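You operate a simulated robot arm through the tools that you are given. There is no shell and no other tool.

You are at the controls of a simulated robot arm. One attempt, no reset.

Task
Glue the brush stand: coat the foot's patch and set the top on it.
Fine: the dauber is in the tool box; put it back and shut the lid. Set down upright: glue dauber, brush stand top. A coat counts when it lies all over at full strength: go over it till it gets no stronger.

Only the result counts: the job must be done as asked and must still hold three seconds after the hand-in. Knocking over, shifting, dropping, spilling or breaking anything else fails it. A push-on lid holds only when it is set on centred and level and pressed home; a screw cap is set on level and turned clockwise until tight.

Robot
A 6-joint arm with a two-finger parallel gripper, fixed in place. Base frame: the origin is at the foot of the arm, x ahead of it, y to its left, z up; the work surface is at about z = 0.85. Units: m, degrees, N and s.
With the tool pointing down near the work surface it reaches from about 0.36 to 0.76 m from the base axis. Its first joint turns from -66.0 to 66.0 degrees. Payload 2.45 kg.
The TCP is the grasp point between the finger pads, 0.024 m short of the fingertips. In the tool frame z runs along the fingers and y along their closing line. The gripper opens to 0.068 m. The fingers are 0.017 m wide and 0.01 m thick; the gripper's body (0.04 by 0.07 m) begins 0.041 m behind the TCP.
Orientation is that of the tool frame in the base frame, as a unit quaternion [x, y, z, w]. With the fingers straight down and closing along the base's y, the tool's x points along the base's -x, its y along +y and its z along -z.

Tools
- The arm moves only by the tool play_rows. Its argument "rows" is a list of rows, each a list of 3 entries, a list of its own where there are three numbers: the shift along the tool's x, y, z in m, then the turn, a rotation vector about the tool's x, y, z in degrees, then the gripper command, from -1 (shut) to 1 (fully open), values between in proportion. In form: [[[x, y, z], [ax, ay, az], claw], ...]. A call has 1 to 20 rows; each row is the pose to reach, as a shift and turn from the pose commanded when the call began, along the tool's axes at that moment. A row lasts 0.2 s, in which the tool goes at most 0.05 m and 8.6 degrees; a call with a longer step from one row to the next is refused whole, and so is a gripper value outside its range. Where a pose cannot be reached the arm comes as near as it can. A force on the tool above 90 N (or 10 N above the force at the start of the call, whichever is more), or a blocked arm, ends the call early, and 0.2 s more pass. The fingers move at their own pace (about 0.108 m/s each) and stop on an object; they squeeze with about 42 N. The grip force told is the motor's: it shows also when the fingers shut on nothing. Time passes only in rows, and 0.2 s behind the last, so rows that repeat a pose let the fingers close. It gives the time, the measured TCP pose, the force on the tool (base axes), the opening and the grip force at its end, in the units of the frame above (readings bear some noise), with the torque about the TCP (base axes, N m) and any sound that the robot's microphone picked up.
- Cameras (640 x 400 px; columns grow to the right, rows downward): "scene" is fixed at [0.1875, 0.443, 1.4606]; the picture's right is [-0.48, -0.87, 0.00], its down [-0.57, 0.32, -0.75] and it looks along [0.66, -0.37, -0.66] (base axes); focal length 214 px, centre (320, 200). "wrist" rides on the gripper at [0.084, 0.011, -0.075] in the tool frame; the picture's right is [-0.13, 0.99, 0.00], its down [-0.60, -0.08, -0.79] and it looks along [-0.79, -0.10, 0.61] (tool axes); focal length 251 px, centre (320, 200). There is no depth. A picture from a camera that has moved, and an enlarged one, comes with that camera's place and axes in the base frame and with its lens. The place of the scene camera against the robot may be out by one fixed shift of up to 0.012 m in any direction.
- capture(camera): a new picture of that camera. The clock stands still meanwhile.
- close_up(camera, box): a new picture of the part [left, top, right, bottom] of that camera's present view, enlarged. The clock stands still meanwhile.
- finish_job(): hands the job in; it is judged then, once.

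Places have to be worked out from the pictures, the camera data and where the tool is seen. Open the gripper and draw the arm clear of the work before you hand the job in, unless the task says otherwise.

The tools are called after "Call:" as name(argument=value, ...) on one line, values as JSON. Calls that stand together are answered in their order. play_rows: Moves the arm, as the interface text tells. Its arguments: {"type":"object","properties":{"rows":{"type":"array","items":{"type":"array"}}},"required":["rows"]} The other tools are called the same way: capture (camera) takes a picture; close_up (camera, box) takes an enlarged picture of a part of a camera's view; finish_job () hands the job in.

At the start:

```text
time_s: 0.0
tcp_pos: [0.4886, 0.0325, 1.3053]
tcp_rot: [0.0, 1.0, -0.001, 0.0]
force: [-1.2, -0.2, 0.2]
torque: [0.0, -0.02, -0.01]
gripper_width: 0.0679
grasp_force: 0.0
```

scene: 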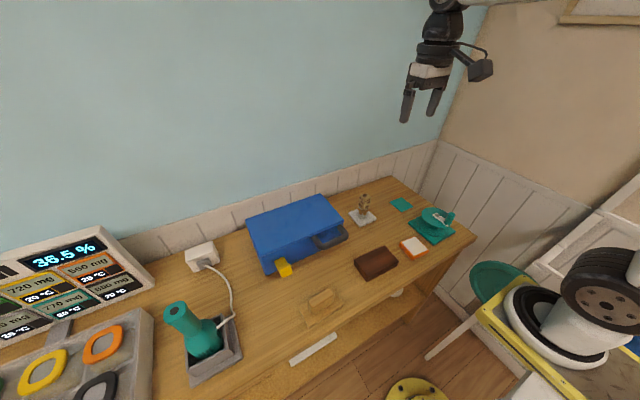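
wrist: 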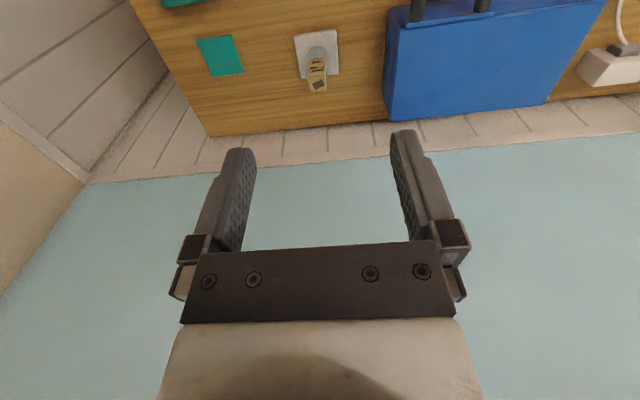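

The workbench has a blue tool box, several small objects and a teal item. I'll take enlarged pictures first to tell them apart.

Call:
close_up(camera="scene", box=[230, 170, 390, 290])

Call:
close_up(camera="scene", box=[340, 170, 490, 280])

Call:
close_up(camera="scene", box=[150, 230, 350, 390])

Call:
close_up(camera="wrist", box=[130, 0, 450, 150])

```text
3.33 times, centred on (310, 230) of scene
camera zoom: at [0.1875, 0.443, 1.4606], right [-0.48, -0.87, 0.0], down [-0.57, 0.32, -0.75], along [0.66, -0.37, -0.66], focal length 715 px, centre (353, 100)
```

zoom: 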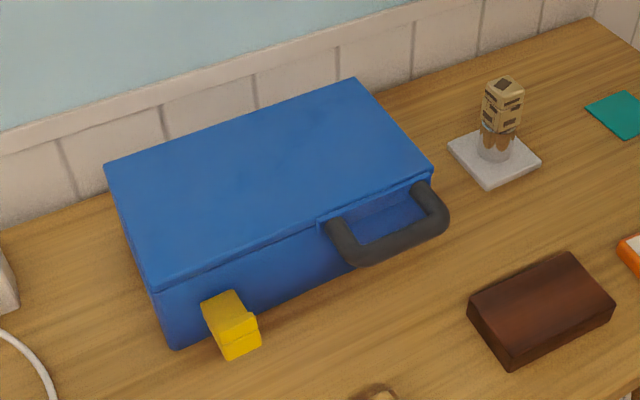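

```text
3.64 times, centred on (415, 225) of scene
camera zoom: at [0.1875, 0.443, 1.4606], right [-0.48, -0.87, 0.0], down [-0.57, 0.32, -0.75], along [0.66, -0.37, -0.66], focal length 780 px, centre (-26, 109)
```

zoom: 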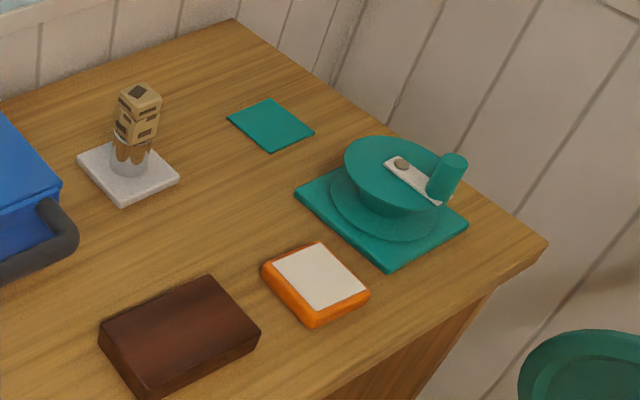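

```text
2.50 times, centred on (250, 310) of scene
camera zoom: at [0.1875, 0.443, 1.4606], right [-0.48, -0.87, 0.0], down [-0.57, 0.32, -0.75], along [0.66, -0.37, -0.66], focal length 536 px, centre (495, -75)
```

zoom: 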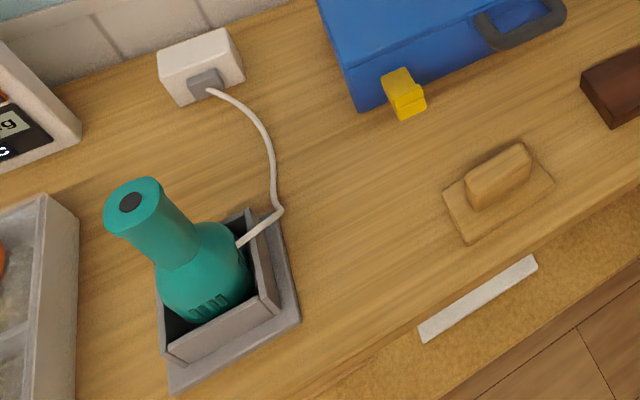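

```text
2.00 times, centred on (290, 75) of wrist
camera zoom: at [0.4038, 0.0438, 1.3797], right [0.13, 0.99, 0.0], down [0.6, -0.08, 0.79], along [0.79, -0.1, -0.61], focal length 503 px, centre (380, 450)
```

zoom: 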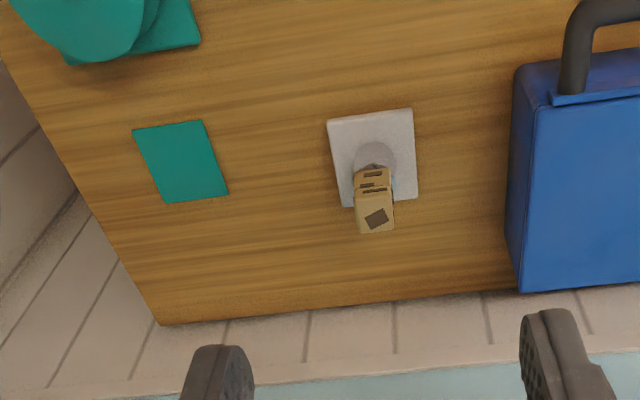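

I place the tool box roughly at x 0.57–0.73, y 0.14–0.41, top z≈0.95. The small items lie nearer the robot, so I'll tilt the tool back to get an overhead view.

Call:
play_rows(rows=[[[0.01, 0, 0.01], [0, 7, 0], 1], [[0.02, 0, 0.02], [0, 14, 0], 1], [[0.03, 0.0, 0.03], [0, 21, 0], 1], [[0.04, 0.0, 0.04], [0, 28, 0], 1], [[0.04, 0.0, 0.05], [0, 35, 0], 1]])

Call:
capture(camera="wrist")

```text
time_s: 1.2
tcp_pos: [0.4486, 0.0323, 1.2549]
tcp_rot: [0.0, 0.953, 0.0, -0.302]
force: [-0.2, 0.5, -0.2]
torque: [0.01, 0.0, 0.0]
gripper_width: 0.068
grasp_force: 0.0
```

```text
taken
camera wrist: at [0.422, 0.0434, 1.3645], right [0.11, 0.99, -0.07], down [0.95, -0.08, 0.3], along [0.29, -0.1, -0.95], focal length 251 px, centre (320, 200)
```

wrist: 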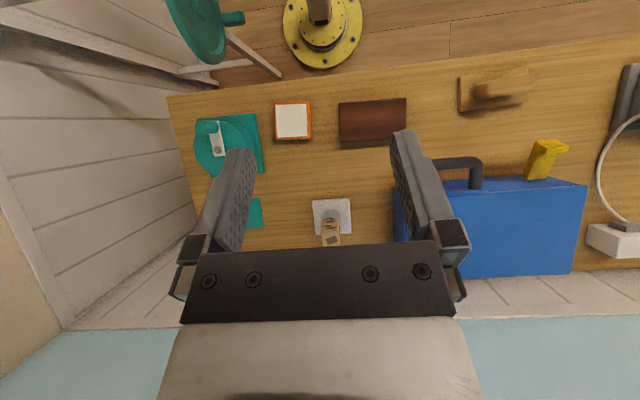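

Call:
close_up(camera="wrist", box=[160, 80, 420, 250])

Call:
close_up(camera="wrist", box=[400, 50, 640, 200])

Call:
close_up(camera="wrist", box=[180, 100, 280, 190])

Call:
close_up(camera="scene", box=[340, 180, 390, 230])

Call:
close_up(camera="scene", box=[260, 240, 310, 290])

```text
2.35 times, centred on (290, 165) of wrist
camera zoom: at [0.422, 0.0434, 1.3645], right [0.11, 0.99, -0.07], down [0.95, -0.08, 0.3], along [0.29, -0.1, -0.95], focal length 592 px, centre (391, 282)
```

zoom: 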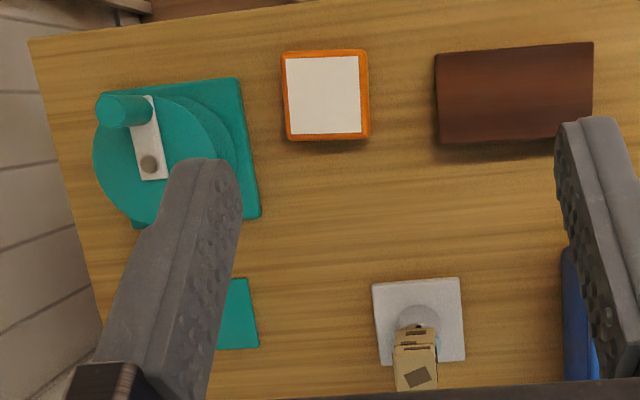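

```text
2.67 times, centred on (520, 125) of wrist
camera zoom: at [0.422, 0.0434, 1.3645], right [0.11, 0.99, -0.07], down [0.95, -0.08, 0.3], along [0.29, -0.1, -0.95], focal length 670 px, centre (-213, 400)
```

zoom: 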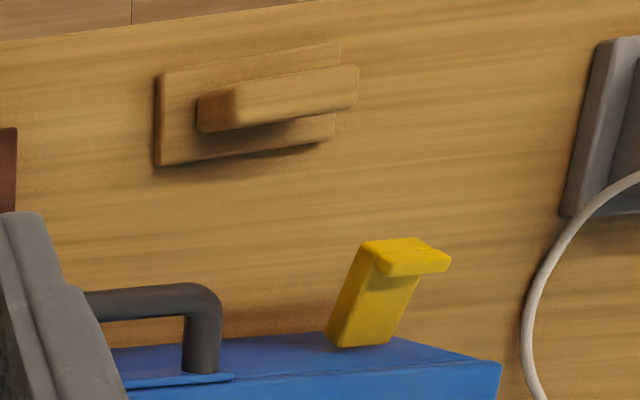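

```text
4.44 times, centred on (230, 145) of wrist
camera zoom: at [0.422, 0.0434, 1.3645], right [0.11, 0.99, -0.07], down [0.95, -0.08, 0.3], along [0.29, -0.1, -0.95], focal length 1118 px, centre (720, 444)
```

zoom: 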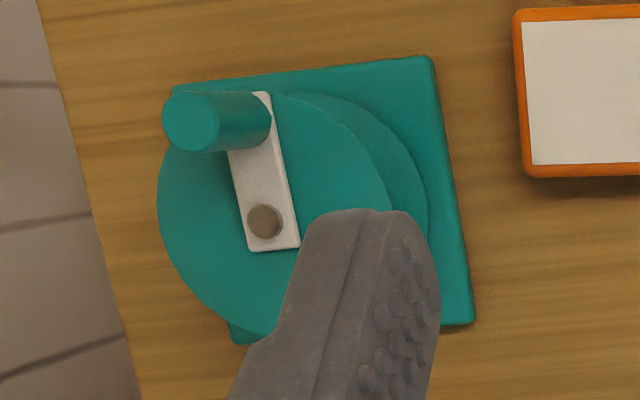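

```text
8.00 times, centred on (365, 205) of scene
camera zoom: at [0.1875, 0.443, 1.4606], right [-0.48, -0.87, 0.0], down [-0.57, 0.32, -0.75], along [0.66, -0.37, -0.66], focal length 1716 px, centre (-40, 160)
```

zoom: 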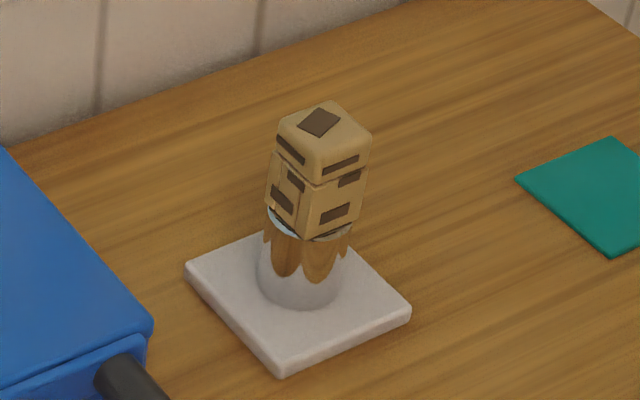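

```text
8.00 times, centred on (285, 265) of scene
camera zoom: at [0.1875, 0.443, 1.4606], right [-0.48, -0.87, 0.0], down [-0.57, 0.32, -0.75], along [0.66, -0.37, -0.66], focal length 1716 px, centre (600, -320)
```

zoom: 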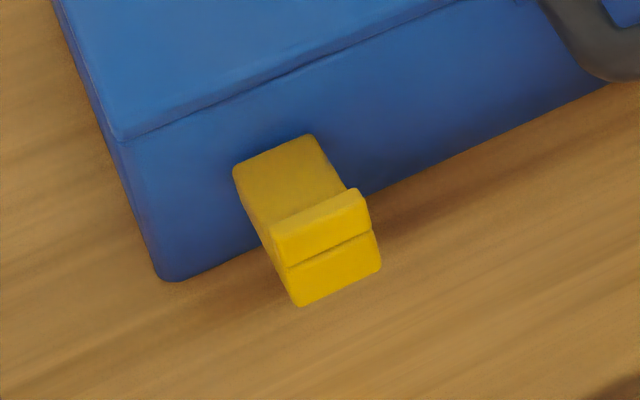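

Candidates so far are an orange block with a pale patch at (0.43,-0.06), a wood plate with a ridge at (0.414,0.31), a brown block, and a white plate holding a figure. I'll get closer views before deciding which are the foot and the top.

Call:
play_rows(rows=[[[0.0, 0.04, 0.02], [0, 0, 0], 1], [[0.0, 0.08, 0.04], [0, 0, 0], 1], [[0.0, 0.12, 0.06], [0, 0, 0], 1], [[0.0, 0.16, 0.08], [0, 0, 0], 1], [[0.0, 0.2, 0.1], [0, 0, 0], 1], [[0.0, 0.22, 0.12], [0, 0, 0], 1]])

Call:
capture(camera="wrist")

```text
time_s: 2.6
tcp_pos: [0.3802, 0.2518, 1.1601]
tcp_rot: [0.001, 0.953, 0.0, -0.302]
force: [-0.5, -1.0, -0.2]
torque: [0.0, 0.03, 0.05]
gripper_width: 0.068
grasp_force: 0.0
```

```text
taken
camera wrist: at [0.3531, 0.2642, 1.2677], right [0.11, 0.99, -0.07], down [0.95, -0.08, 0.3], along [0.29, -0.1, -0.95], focal length 251 px, centre (320, 200)
```

wrist: 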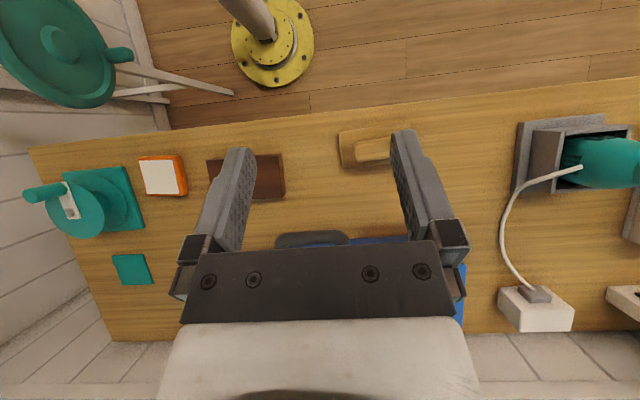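

Call:
close_up(camera="wrist", box=[310, 110, 430, 190])

Call:
close_up(camera="wrist", box=[120, 140, 300, 260])

Call:
close_up(camera="scene", box=[290, 270, 360, 330])

Call:
close_up(camera="scene", box=[350, 230, 440, 285])

```text
5.00 times, centred on (370, 150) of wrist
camera zoom: at [0.3531, 0.2642, 1.2677], right [0.11, 0.99, -0.07], down [0.95, -0.08, 0.3], along [0.29, -0.1, -0.95], focal length 1257 px, centre (70, 450)
```

zoom: 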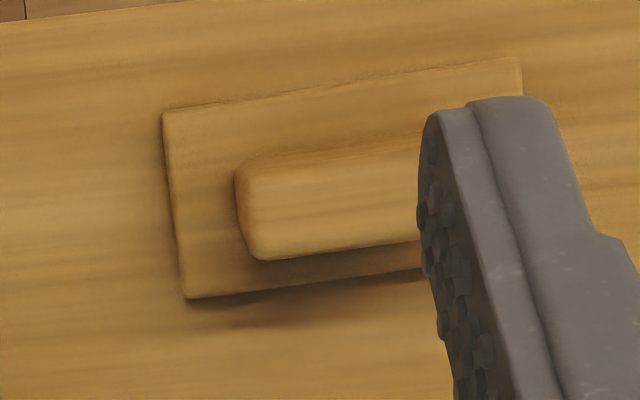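

```text
3.33 times, centred on (210, 200) of wrist
camera zoom: at [0.3531, 0.2642, 1.2677], right [0.11, 0.99, -0.07], down [0.95, -0.08, 0.3], along [0.29, -0.1, -0.95], focal length 838 px, centre (687, 200)
```

zoom: 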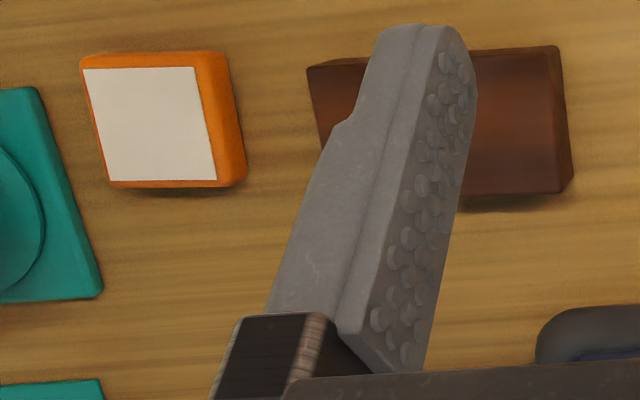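

```text
6.67 times, centred on (325, 300) of scene
camera zoom: at [0.1875, 0.443, 1.4606], right [-0.48, -0.87, 0.0], down [-0.57, 0.32, -0.75], along [0.66, -0.37, -0.66], focal length 1430 px, centre (287, -467)
```

zoom: 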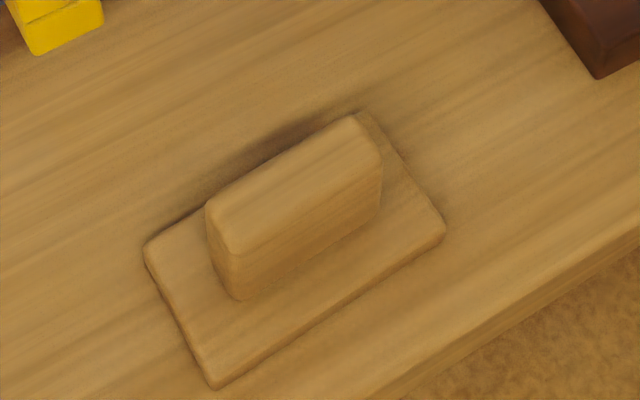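

```text
7.11 times, centred on (395, 258) of scene
camera zoom: at [0.1875, 0.443, 1.4606], right [-0.48, -0.87, 0.0], down [-0.57, 0.32, -0.75], along [0.66, -0.37, -0.66], focal length 1525 px, centre (-213, -209)
```

zoom: 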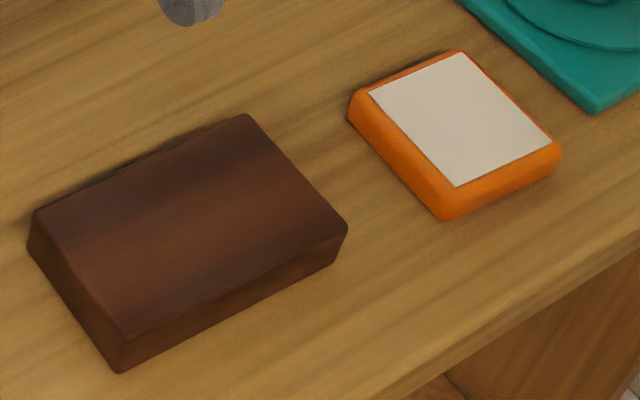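

The orange block with the pale patch should be the foot, and the wooden plate with the ridge should be the top. Next I'll look at the front of the tool box from lower down, for the lid, handle and yellow latch.

Call:
play_rows(rows=[[[-0.005, -0.01, 0.015], [0, -7, 0], 1], [[-0.01, -0.02, 0.03], [0, -14, 0], 1], [[-0.015, -0.03, 0.045], [0, -21, 0], 1], [[-0.02, -0.04, 0.06], [0, -28, 0], 1], [[-0.03, -0.05, 0.077], [0, -35, 0], 1]])

Call:
capture(camera="wrist")

Call:
capture(camera="scene")

```text
time_s: 3.8
tcp_pos: [0.3604, 0.2032, 1.0764]
tcp_rot: [0.0, 1.0, 0.0, 0.001]
force: [-1.5, -0.4, -0.7]
torque: [-0.01, -0.01, 0.03]
gripper_width: 0.0677
grasp_force: 0.0
```

```text
taken
camera wrist: at [0.2753, 0.2144, 1.1509], right [0.13, 0.99, 0.0], down [0.6, -0.08, 0.79], along [0.79, -0.1, -0.61], focal length 251 px, centre (320, 200)
```

wrist: 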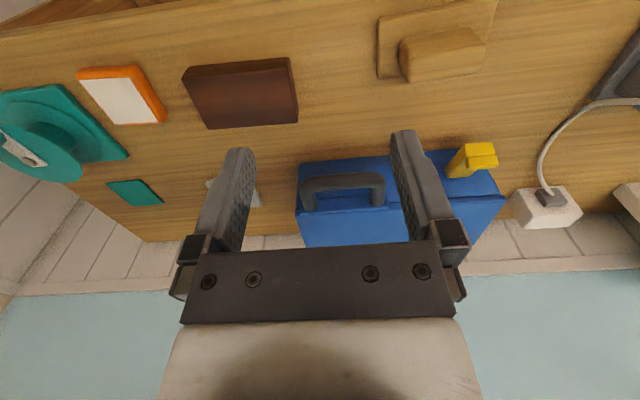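

```text
taken
```

scene: 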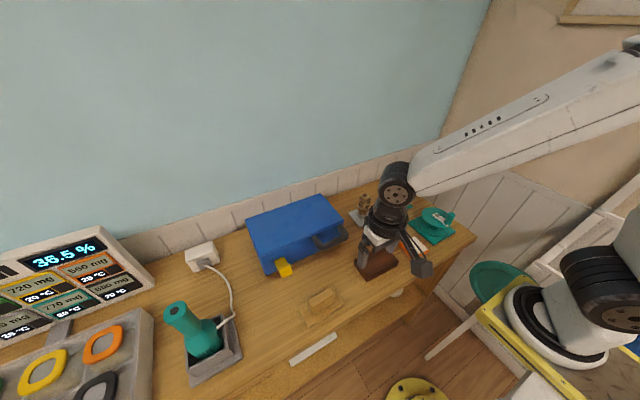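

The wrist picture is upside down (its top is the near side). I'll zoom in on the box's front.

Call:
close_up(camera="wrist", box=[280, 120, 420, 220])

Call:
close_up(camera="wrist", box=[410, 120, 530, 220])

Call:
close_up(camera="scene", box=[240, 185, 360, 285])

```text
4.00 times, centred on (350, 170) of wrist
camera zoom: at [0.2753, 0.2144, 1.1509], right [0.13, 0.99, 0.0], down [0.6, -0.08, 0.79], along [0.79, -0.1, -0.61], focal length 1006 px, centre (200, 320)
```

zoom: 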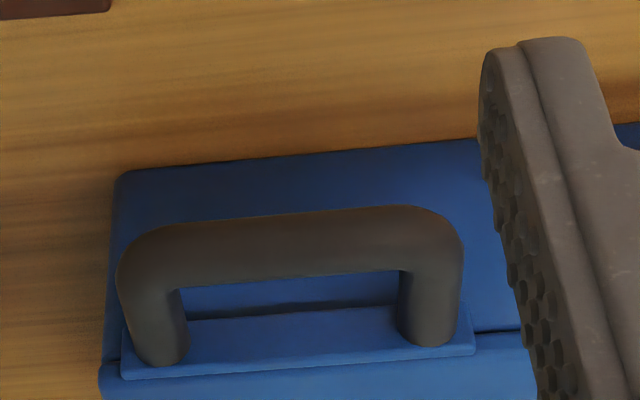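

```text
4.00 times, centred on (470, 170) of wrist
camera zoom: at [0.2753, 0.2144, 1.1509], right [0.13, 0.99, 0.0], down [0.6, -0.08, 0.79], along [0.79, -0.1, -0.61], focal length 1006 px, centre (-280, 320)
```

zoom: 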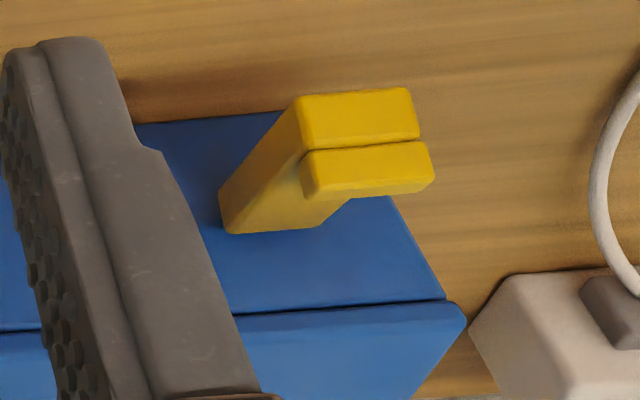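

```text
4.00 times, centred on (300, 235) of scene
camera zoom: at [0.1875, 0.443, 1.4606], right [-0.48, -0.87, 0.0], down [-0.57, 0.32, -0.75], along [0.66, -0.37, -0.66], focal length 858 px, centre (400, 60)
```

zoom: 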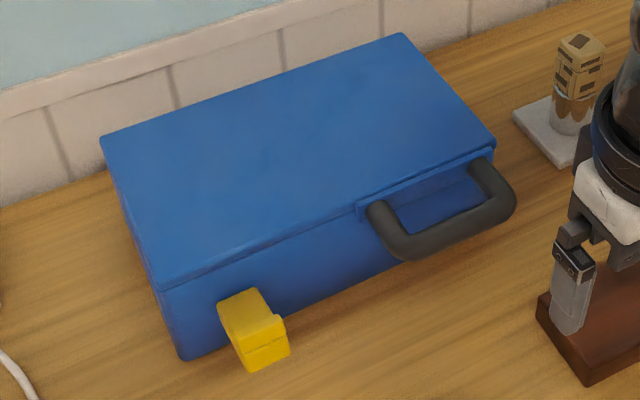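

The handle sits on the lid's front edge. The yellow clasp is folded out, clear of the lid, so it looks released. I'll yaw the gripper 90° so the fingers can close across the handle bar, and look again from the side.

Call:
play_rows(rows=[[[-0.005, 0, -0.005], [0, 0, -8.2], 1], [[-0.01, 0, -0.01], [0, 0, -16.4], 1], [[-0.015, 0, -0.015], [0, 0, -24.6], 1], [[-0.02, 0, -0.02], [0, 0, -32.8], 1], [[-0.025, 0, -0.025], [0, 0, -41], 1], [[-0.03, 0, -0.03], [0, 0, -49.2], 1], [[-0.035, 0, -0.035], [0, 0, -57.4], 1], [[-0.04, 0, -0.04], [0, 0, -65.6], 1], [[-0.04, 0, -0.045], [0, 0, -73.8], 1], [[-0.04, 0, -0.05], [0, 0, -82], 1], [[-0.04, 0, -0.05], [0, 0, -90], 1]])

Call:
capture(camera="wrist")

Call:
capture(camera="scene")

```text
time_s: 6.2
tcp_pos: [0.4009, 0.201, 1.1281]
tcp_rot: [0.708, -0.707, -0.001, 0.001]
force: [0.3, -0.1, 0.0]
torque: [0.02, -0.03, -0.02]
gripper_width: 0.0679
grasp_force: 0.2
```

```text
taken
camera wrist: at [0.3888, 0.1184, 1.2017], right [-0.99, 0.13, 0.0], down [0.08, 0.6, 0.79], along [0.1, 0.79, -0.61], focal length 251 px, centre (320, 200)
```

wrist: 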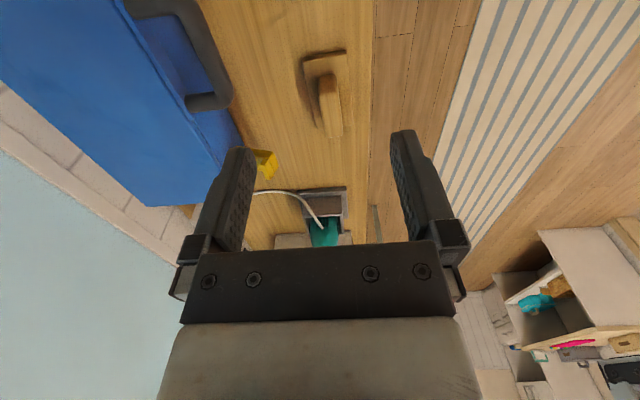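

```text
taken
```

scene: 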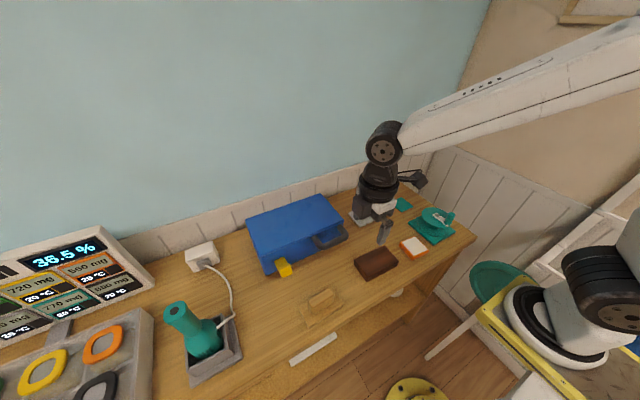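

Call:
close_up(camera="wrist", box=[110, 0, 290, 120])

```text
3.33 times, centred on (200, 60) of wrist
camera zoom: at [0.3888, 0.1184, 1.2017], right [-0.99, 0.13, 0.0], down [0.08, 0.6, 0.79], along [0.1, 0.79, -0.61], focal length 838 px, centre (720, 667)
```

zoom: 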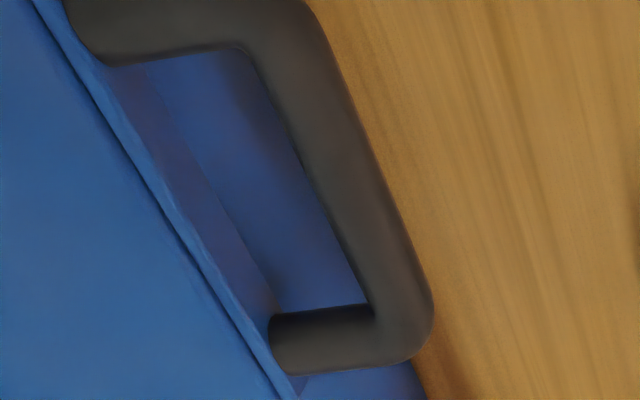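

Two views agree that the lid's top front corner is at (0.561,0.419,0.953) and that the handle bar is near x≈0.515, z≈0.943, y≈0.165–0.255. I'll pitch the tool 50° forward, half open, in front of the bar.

Call:
play_rows(rows=[[[-0.002, -0.003, 0.017], [8.33, 0, 0], 0.2], [[-0.003, -0.006, 0.035], [16.67, 0, 0], 0.1], [[-0.005, -0.01, 0.052], [25, 0, 0], 0], [[-0.006, -0.013, 0.07], [33.33, 0, 0], 0], [[-0.008, -0.016, 0.088], [41.67, 0, 0], 0], [[-0.009, -0.019, 0.105], [50, 0, 0], 0]])

Call:
capture(camera="wrist")

Call:
close_up(camera="scene", box=[240, 160, 440, 285])

```text
time_s: 7.6
tcp_pos: [0.4176, 0.2105, 1.0217]
tcp_rot: [0.642, -0.64, 0.299, -0.298]
force: [-0.4, -0.1, -0.3]
torque: [-0.05, 0.0, 0.04]
gripper_width: 0.034
grasp_force: 0.1
```

```text
taken
camera wrist: at [0.3536, 0.1279, 1.0614], right [-0.64, 0.13, -0.76], down [-0.56, 0.61, 0.57], along [0.53, 0.79, -0.31], focal length 251 px, centre (320, 200)
```

wrist: 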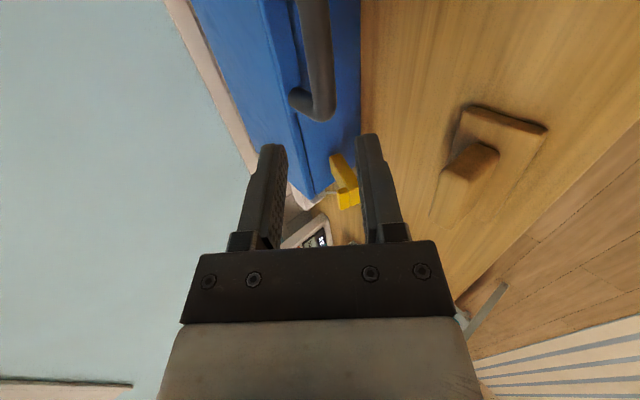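

```text
3.20 times, centred on (340, 222) of scene
camera zoom: at [0.1876, 0.4429, 1.4606], right [-0.48, -0.87, 0.0], down [-0.57, 0.32, -0.75], along [0.66, -0.37, -0.66], focal length 686 px, centre (256, 128)
```

zoom: 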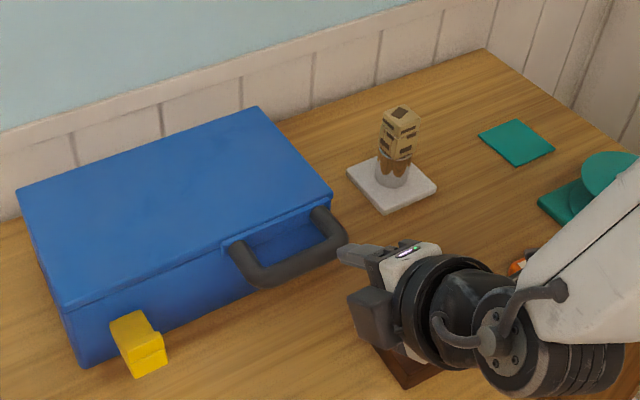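

Call:
close_up(camera="wrist", box=[260, 40, 400, 140])

```text
4.00 times, centred on (330, 90) of wrist
camera zoom: at [0.3536, 0.1279, 1.0614], right [-0.64, 0.13, -0.76], down [-0.56, 0.61, 0.57], along [0.53, 0.79, -0.31], focal length 1006 px, centre (280, 640)
```

zoom: 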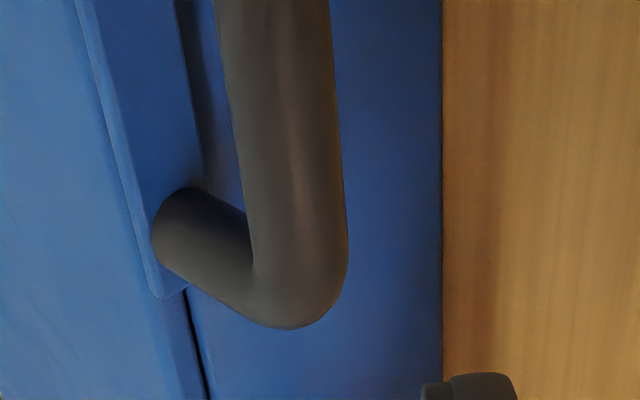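

The bar looks about 22 mm thick, offset +7.5 mm along tool y and about 0.128 m ahead. I'll advance part of the way and check again.

Call:
play_rows(rows=[[[0, 0.0075, 0.03], [0, 0, 0], 0.1], [[0, 0.0075, 0.06], [0, 0, 0], 0.15], [[0, 0.0075, 0.08], [0, 0, 0], 0.15]])

Call:
capture(camera="wrist")

Call:
close_up(camera="scene", box=[280, 200, 400, 280])

```text
time_s: 8.4
tcp_pos: [0.4762, 0.2118, 0.9647]
tcp_rot: [0.641, -0.641, 0.298, -0.299]
force: [-0.2, -0.4, -0.1]
torque: [0.01, 0.0, -0.01]
gripper_width: 0.039
grasp_force: 0.2
```

```text
taken
camera wrist: at [0.4114, 0.1279, 1.0033], right [-0.64, 0.13, -0.76], down [-0.56, 0.6, 0.57], along [0.53, 0.79, -0.31], focal length 251 px, centre (320, 200)
```

wrist: 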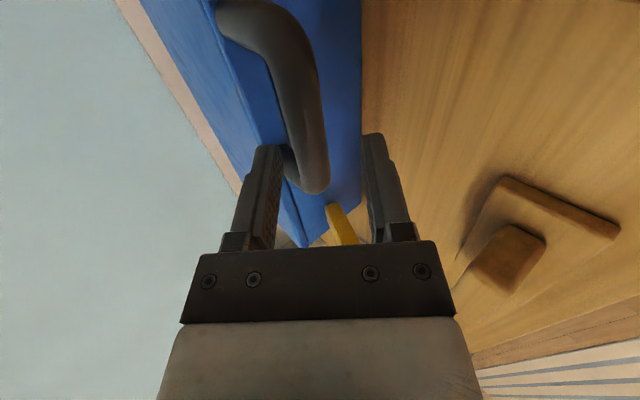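

```text
5.00 times, centred on (340, 240) of scene
camera zoom: at [0.1875, 0.443, 1.4606], right [-0.48, -0.87, 0.0], down [-0.57, 0.32, -0.75], along [0.66, -0.37, -0.66], focal length 1072 px, centre (220, 0)
```

zoom: 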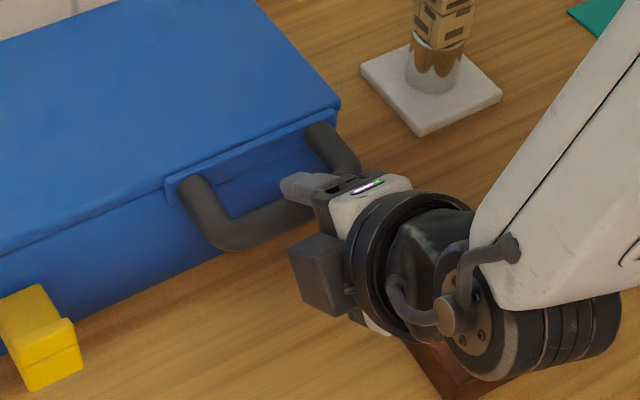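

Call:
close_up(camera="wrist", box=[190, 0, 430, 240])

```text
1.67 times, centred on (310, 120) of wrist
camera zoom: at [0.4114, 0.1279, 1.0033], right [-0.64, 0.13, -0.76], down [-0.56, 0.6, 0.57], along [0.53, 0.79, -0.31], focal length 419 px, centre (337, 333)
```

zoom: 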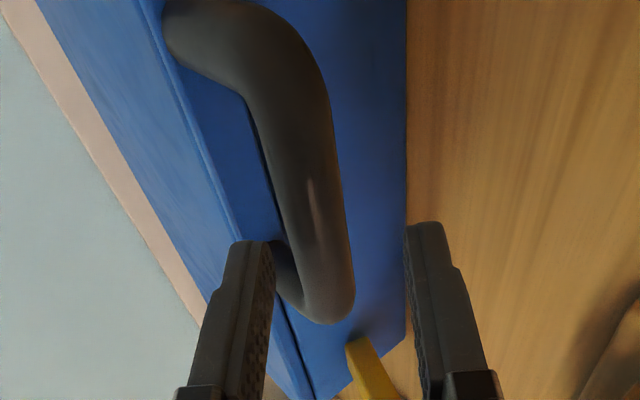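

Re-measured, the bar is about 8 mm toward −y in the tool frame and about 40 mm ahead. I'll correct that and slide the open fingers around it, watching the force.

Call:
play_rows(rows=[[[0, -0.008, 0.0], [0, 0, 0], 0.05], [[0, -0.008, 0.015], [0, 0, 0], 0.05], [[0, -0.008, 0.027], [0, 0, 0], 0.05]])

Call:
close_up(camera="wrist", box=[190, 0, 430, 240])

Call:
close_up(camera="scene", box=[280, 200, 400, 280])

```text
time_s: 9.2
tcp_pos: [0.501, 0.2113, 0.9542]
tcp_rot: [-0.64, 0.641, -0.299, 0.299]
force: [0.3, -0.4, 0.0]
torque: [-0.02, 0.02, 0.01]
gripper_width: 0.0354
grasp_force: 0.0
```

```text
1.67 times, centred on (310, 120) of wrist
camera zoom: at [0.4362, 0.1286, 0.9923], right [-0.64, 0.13, -0.76], down [-0.56, 0.6, 0.57], along [0.53, 0.79, -0.31], focal length 419 px, centre (337, 333)
```

zoom: 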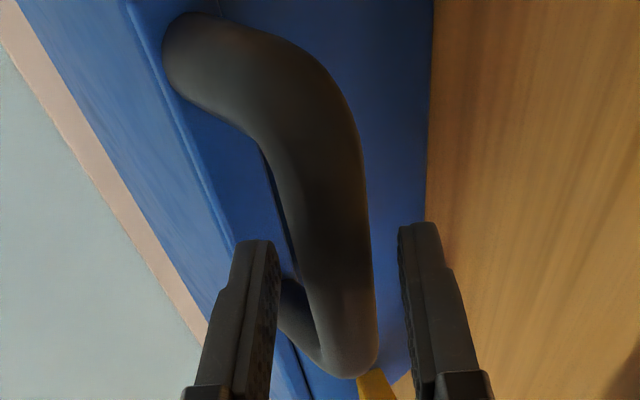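

```text
5.00 times, centred on (340, 240) of scene
camera zoom: at [0.1875, 0.443, 1.4606], right [-0.48, -0.87, 0.0], down [-0.57, 0.32, -0.75], along [0.66, -0.37, -0.66], focal length 1072 px, centre (220, 0)
```

zoom: 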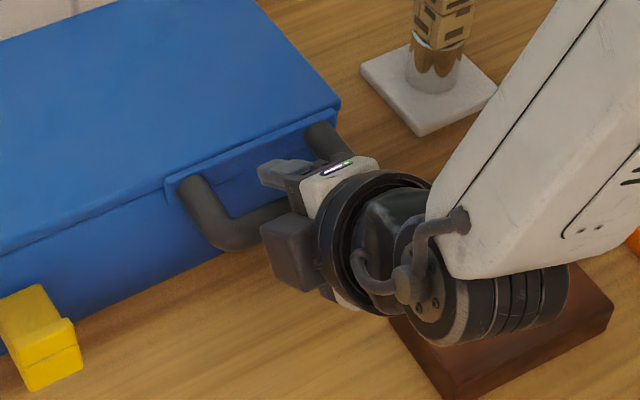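

The bar now sits centred between the fingers. I'll advance the last bit and then lift a few millimetres.

Call:
play_rows(rows=[[[0, 0.0, 0.006], [0, 0, 0], 0.05], [[0, 0.0, 0.013], [0, 0, 0], 0.05], [[0, -0.003, 0.0105], [0, 0, 0], 0.05], [[0, -0.0077, 0.0066], [0, 0, 0], 0.05]])

Call:
close_up(camera="wrist", box=[190, 0, 430, 240])

```text
time_s: 10.2
tcp_pos: [0.5108, 0.2106, 0.9559]
tcp_rot: [0.641, -0.64, 0.299, -0.299]
force: [0.2, 0.3, 0.2]
torque: [-0.02, 0.03, -0.02]
gripper_width: 0.0358
grasp_force: 0.0
```

```text
1.67 times, centred on (310, 120) of wrist
camera zoom: at [0.4466, 0.1275, 0.9939], right [-0.64, 0.13, -0.76], down [-0.56, 0.6, 0.57], along [0.53, 0.79, -0.31], focal length 419 px, centre (337, 333)
```

zoom: 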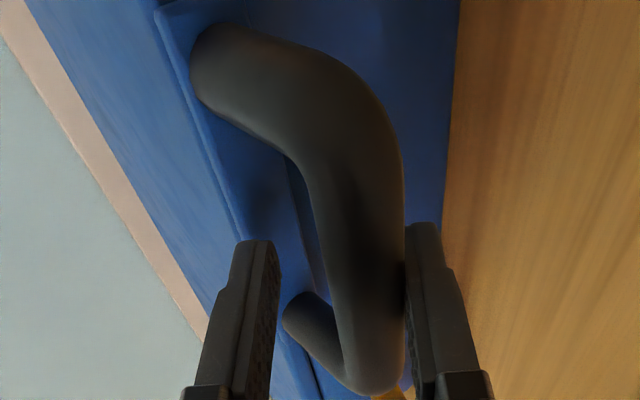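

The bar is almost touching the lower finger. I'll raise another 20 mm in small steps and watch the force to see whether the lid lifts.

Call:
play_rows(rows=[[[0, -0.0038, -0.0032], [0, 0, 0], 0.05], [[0, -0.0077, -0.0064], [0, 0, 0], 0.05], [[0, -0.0115, -0.0096], [0, 0, 0], 0.05], [[0, -0.0153, -0.0128], [0, 0, 0], 0.05]])

Call:
close_up(camera="wrist", box=[190, 0, 430, 240])

Call:
close_up(camera="scene", box=[240, 180, 400, 280])

```text
time_s: 11.2
tcp_pos: [0.5121, 0.2108, 0.9765]
tcp_rot: [-0.641, 0.641, -0.299, 0.298]
force: [-2.3, 0.8, -1.0]
torque: [-0.02, 0.05, -0.03]
gripper_width: 0.0374
grasp_force: 0.8
```

```text
1.67 times, centred on (310, 120) of wrist
camera zoom: at [0.4465, 0.1273, 1.0142], right [-0.64, 0.13, -0.76], down [-0.56, 0.6, 0.57], along [0.53, 0.79, -0.31], focal length 419 px, centre (337, 333)
```

zoom: 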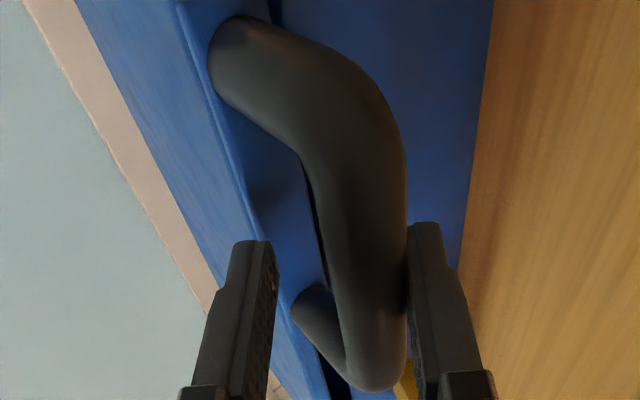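

```text
4.00 times, centred on (320, 230) of scene
camera zoom: at [0.1875, 0.443, 1.4606], right [-0.48, -0.87, 0.0], down [-0.57, 0.32, -0.75], along [0.66, -0.37, -0.66], focal length 858 px, centre (320, 80)
```

zoom: 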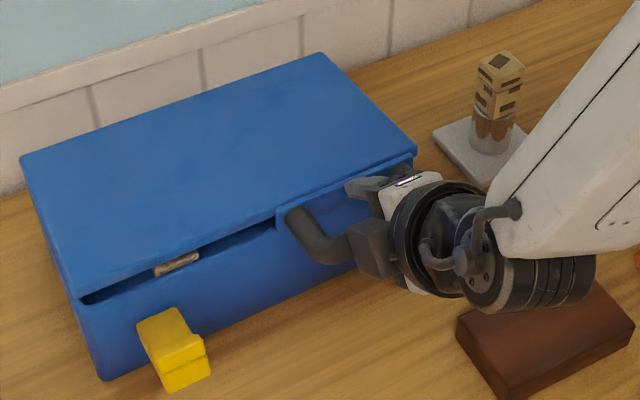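

The lid opens freely with only about 2.5 N. I'll follow the hinge arc (hinge near x 0.72, z 0.944, radius about 0.21) up to about 45°.

Call:
play_rows(rows=[[[0, -0.014, -0.008], [0, 0, 0], 0.05], [[0, -0.0279, -0.0157], [0, 0, 0], 0.05], [[0, -0.045, -0.0228], [0, 0, 0], 0.05], [[0, -0.0626, -0.0284], [0, 0, 0], 0.05], [[0, -0.0806, -0.0324], [0, 0, 0], 0.05], [[0, -0.0989, -0.0348], [0, 0, 0], 0.05], [[0, -0.1174, -0.0356], [0, 0, 0], 0.05], [[0, -0.1358, -0.0349], [0, 0, 0], 0.05]])

Call:
close_up(camera="wrist", box=[190, 0, 430, 240])

Call:
close_up(camera="scene", box=[230, 130, 430, 280])

```text
time_s: 13.0
tcp_pos: [0.5732, 0.2099, 1.1021]
tcp_rot: [0.642, -0.64, 0.298, -0.299]
force: [-0.8, 0.3, -0.3]
torque: [0.02, -0.04, -0.03]
gripper_width: 0.0362
grasp_force: 0.4
```

```text
1.67 times, centred on (310, 120) of wrist
camera zoom: at [0.5077, 0.1272, 1.1402], right [-0.64, 0.13, -0.76], down [-0.56, 0.6, 0.57], along [0.53, 0.79, -0.31], focal length 419 px, centre (337, 333)
```

zoom: 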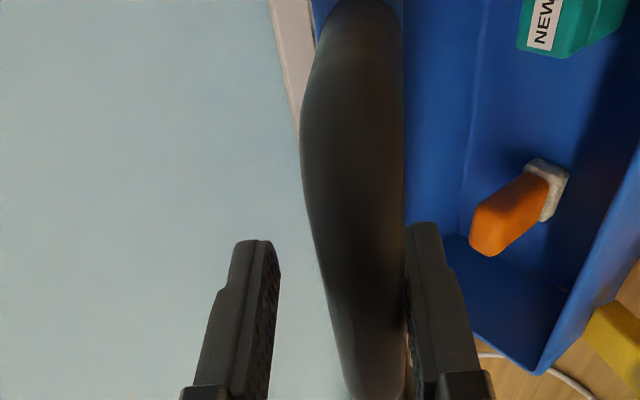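

```text
2.67 times, centred on (330, 205) of scene
camera zoom: at [0.1875, 0.443, 1.4606], right [-0.48, -0.87, 0.0], down [-0.57, 0.32, -0.75], along [0.66, -0.37, -0.66], focal length 572 px, centre (293, 187)
```

zoom: 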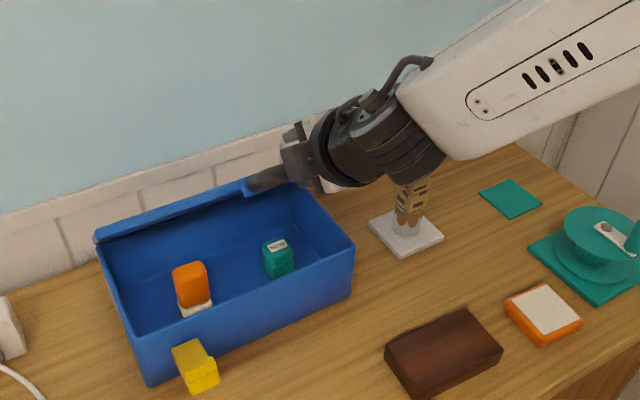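

The box holds an orange-handled piece with a pale pad (the dauber) and a teal item with a label. I'll keep opening the lid to about 80°.

Call:
play_rows(rows=[[[0, -0.0182, 0.0024], [0, 0, 0], 0.05], [[0, -0.0364, 0.0065], [0, 0, 0], 0.05], [[0, -0.0539, 0.012], [0, 0, 0], 0.05], [[0, -0.0709, 0.019], [0, 0, 0], 0.05], [[0, -0.0873, 0.0276], [0, 0, 0], 0.05], [[0, -0.1029, 0.0375], [0, 0, 0], 0.05], [[0, -0.1176, 0.0488], [0, 0, 0], 0.05]])

Call:
capture(camera="wrist")

Call:
close_up(camera="scene", box=[230, 130, 430, 280])

```text
time_s: 14.6
tcp_pos: [0.6863, 0.2112, 1.1598]
tcp_rot: [-0.641, 0.641, -0.298, 0.299]
force: [-0.8, 0.6, 0.0]
torque: [0.02, 0.02, -0.01]
gripper_width: 0.0362
grasp_force: 0.6
```

```text
taken
camera wrist: at [0.6216, 0.1277, 1.1979], right [-0.64, 0.13, -0.76], down [-0.56, 0.6, 0.57], along [0.53, 0.79, -0.31], focal length 251 px, centre (320, 200)
```

wrist: 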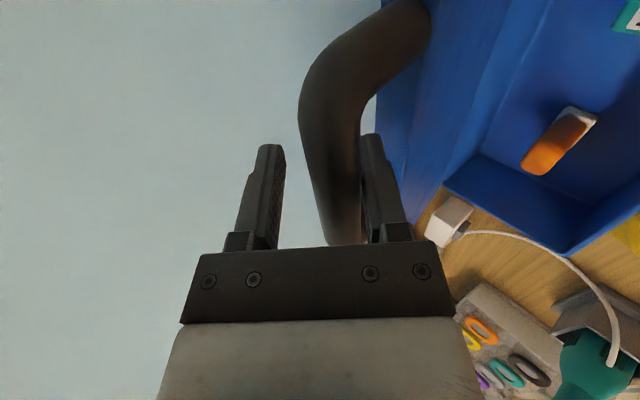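

```text
2.67 times, centred on (330, 205) of scene
camera zoom: at [0.1875, 0.443, 1.4606], right [-0.48, -0.87, 0.0], down [-0.57, 0.32, -0.75], along [0.66, -0.37, -0.66], focal length 572 px, centre (293, 187)
```

zoom: 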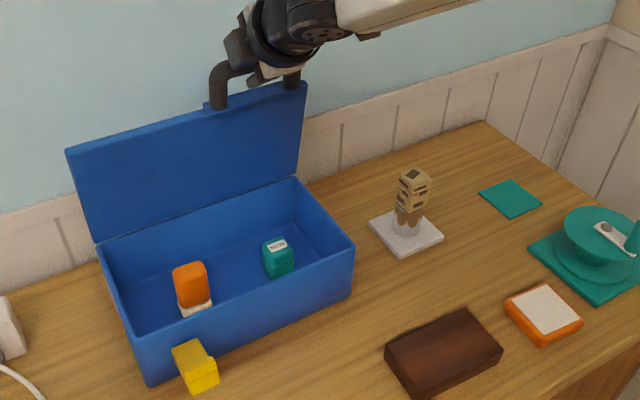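

The lid is at about 80° with almost no force. I'll go carefully past vertical.

Call:
play_rows(rows=[[[0, -0.0068, 0.0062], [0, 0, 0], 0.05], [[0, -0.0136, 0.0125], [0, 0, 0], 0.05], [[0, -0.0199, 0.0193], [0, 0, 0], 0.05], [[0, -0.026, 0.0261], [0, 0, 0], 0.05], [[0, -0.0318, 0.0334], [0, 0, 0], 0.05], [[0, -0.0373, 0.0407], [0, 0, 0], 0.05]])

Call:
capture(camera="wrist")

Call:
close_up(camera="scene", box=[230, 130, 430, 280])

```text
time_s: 16.0
tcp_pos: [0.741, 0.2116, 1.1617]
tcp_rot: [0.641, -0.641, 0.299, -0.299]
force: [-1.0, 0.8, 0.1]
torque: [-0.01, -0.04, 0.02]
gripper_width: 0.0363
grasp_force: 0.9
```

```text
taken
camera wrist: at [0.6758, 0.1273, 1.2025], right [-0.64, 0.13, -0.76], down [-0.56, 0.6, 0.57], along [0.53, 0.79, -0.31], focal length 251 px, centre (320, 200)
```

wrist: 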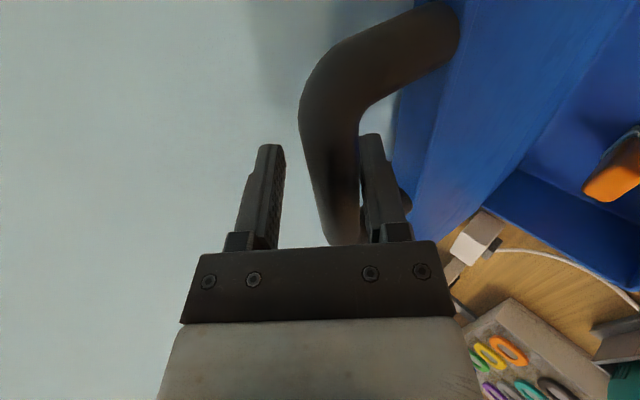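

```text
2.67 times, centred on (330, 205) of scene
camera zoom: at [0.1875, 0.443, 1.4606], right [-0.48, -0.87, 0.0], down [-0.57, 0.32, -0.75], along [0.66, -0.37, -0.66], focal length 572 px, centre (293, 187)
```

zoom: 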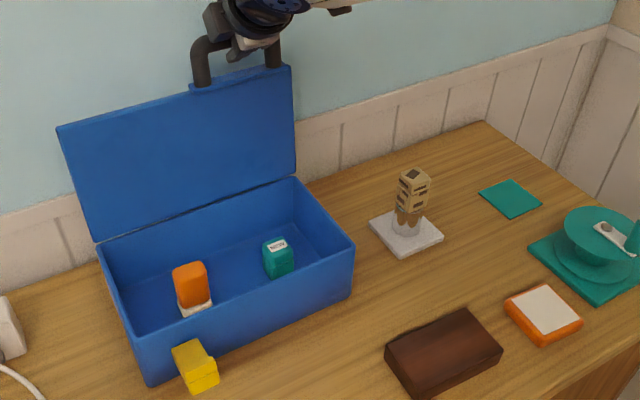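

The lid is just past vertical and resists slightly, so the hinge has some friction. I'll nudge it a bit further and then back the fingers off the bar.

Call:
play_rows(rows=[[[0, -0.005, 0.0077], [0, 0, 0], 0.05], [[0, -0.0099, 0.0155], [0, 0, 0], 0.05], [[0, -0.0099, 0.0155], [0, 0, 0], 0.05]])

Call:
close_up(camera="scene", box=[230, 130, 430, 280])

Call:
capture(camera="wrist")

```text
time_s: 16.8
tcp_pos: [0.758, 0.2115, 1.1586]
tcp_rot: [0.642, -0.641, 0.298, -0.297]
force: [-12.9, 1.6, -7.9]
torque: [-0.13, -0.17, -0.04]
gripper_width: 0.0466
grasp_force: 6.6
```

```text
2.67 times, centred on (330, 205) of scene
camera zoom: at [0.1873, 0.4431, 1.4607], right [-0.48, -0.87, 0.0], down [-0.57, 0.32, -0.75], along [0.66, -0.37, -0.66], focal length 572 px, centre (293, 187)
```

zoom: 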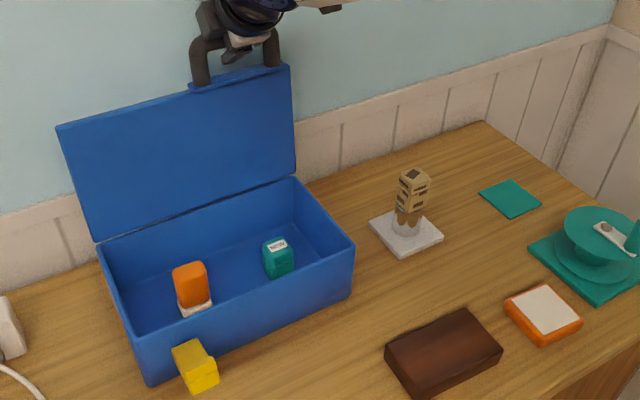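

```text
taken
camera wrist: at [0.6929, 0.1284, 1.1983], right [-0.64, 0.13, -0.76], down [-0.56, 0.6, 0.57], along [0.53, 0.79, -0.32], focal length 251 px, centre (320, 200)
```

wrist: 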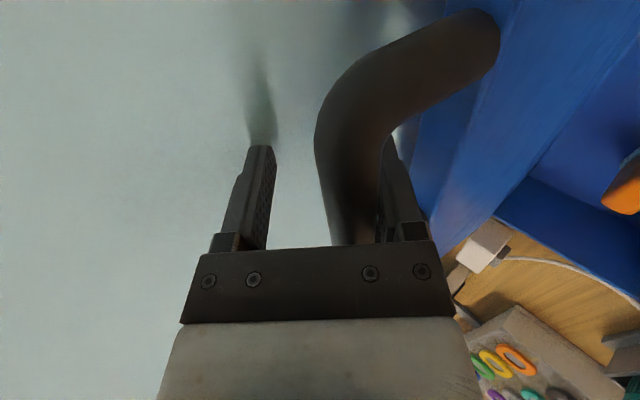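

The lid has reached its stop. I'll relieve the pressure, centre the fingers around the bar and withdraw along the tool axis.

Call:
play_rows(rows=[[[0, 0.006, -0.008], [0, 0, 0], 0.1], [[0, 0.014, -0.014], [0, 0, 0], 0.1], [[0, 0.016, -0.03], [0, 0, 0], 0.1], [[0, 0.016, -0.055], [0, 0, 0], 0.1], [[0, 0.016, -0.09], [0, 0, 0], 0.1], [[0, 0.016, -0.13], [0, 0, 0], 0.1]])

Call:
capture(camera="wrist")

Call:
close_up(camera="scene", box=[230, 130, 430, 280])

```text
time_s: 18.2
tcp_pos: [0.6482, 0.2127, 1.2321]
tcp_rot: [-0.641, 0.641, -0.299, 0.298]
force: [0.1, -0.3, 0.5]
torque: [-0.02, 0.0, 0.01]
gripper_width: 0.0374
grasp_force: 0.1
```

```text
taken
camera wrist: at [0.583, 0.1292, 1.2705], right [-0.64, 0.13, -0.76], down [-0.56, 0.6, 0.57], along [0.53, 0.79, -0.31], focal length 251 px, centre (320, 200)
```

wrist: 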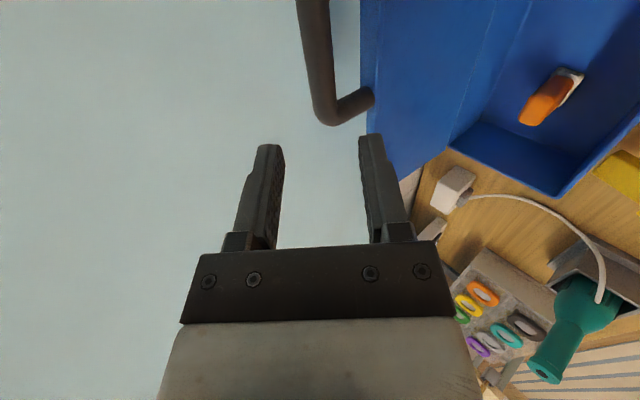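

```text
2.67 times, centred on (330, 205) of scene
camera zoom: at [0.1875, 0.443, 1.4607], right [-0.48, -0.87, 0.0], down [-0.57, 0.32, -0.75], along [0.66, -0.37, -0.66], focal length 572 px, centre (293, 187)
```

zoom: 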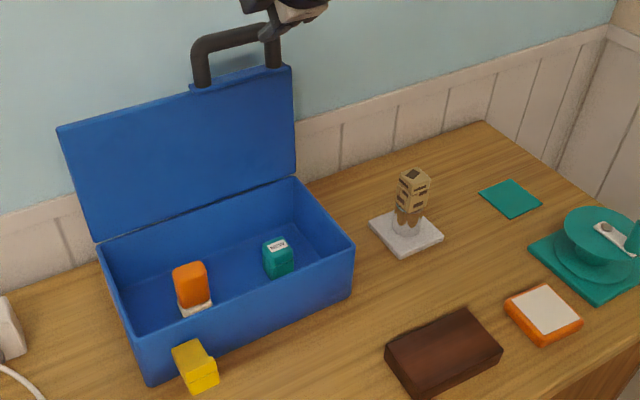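

The lid stays open by itself. I'll straighten the tool and move back to look into the box.

Call:
play_rows(rows=[[[0.01, 0.012, -0.01], [0, 0, 0], 0.3], [[0.02, 0.024, -0.01], [-8.4, 0, 0], 0.5], [[0.03, 0.036, -0.008], [-16.8, 0, 0], 0.7], [[0.04, 0.048, -0.006], [-25, 0, 0], 1], [[0.05, 0.058, -0.004], [-33.4, 0, 0], 1], [[0.057, 0.065, -0.003], [-41.8, 0, 0], 1], [[0.063, 0.0707, -0.0034], [-50, 0, 0], 1]])

Call:
capture(camera="wrist")

Call:
close_up(camera="scene", box=[260, 210, 350, 280])

```text
time_s: 19.8
tcp_pos: [0.6001, 0.1488, 1.179]
tcp_rot: [-0.707, 0.707, 0.001, 0.0]
force: [0.0, -0.5, -0.8]
torque: [0.0, 0.04, -0.01]
gripper_width: 0.0679
grasp_force: 0.1
```

```text
taken
camera wrist: at [0.589, 0.0651, 1.254], right [-0.99, 0.13, 0.0], down [0.08, 0.6, 0.79], along [0.1, 0.79, -0.61], focal length 251 px, centre (320, 200)
```

wrist: 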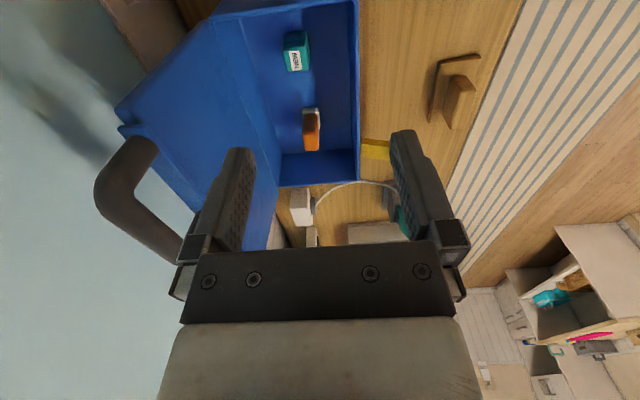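

```text
5.71 times, centred on (305, 245) of scene
camera zoom: at [0.1875, 0.443, 1.4606], right [-0.48, -0.87, 0.0], down [-0.57, 0.32, -0.75], along [0.66, -0.37, -0.66], focal length 1226 px, centre (406, -57)
```

zoom: 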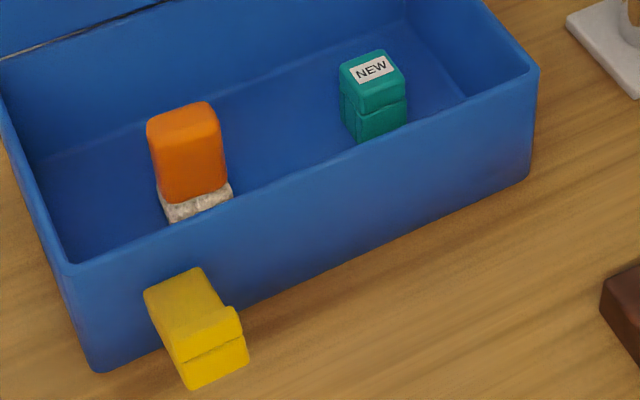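

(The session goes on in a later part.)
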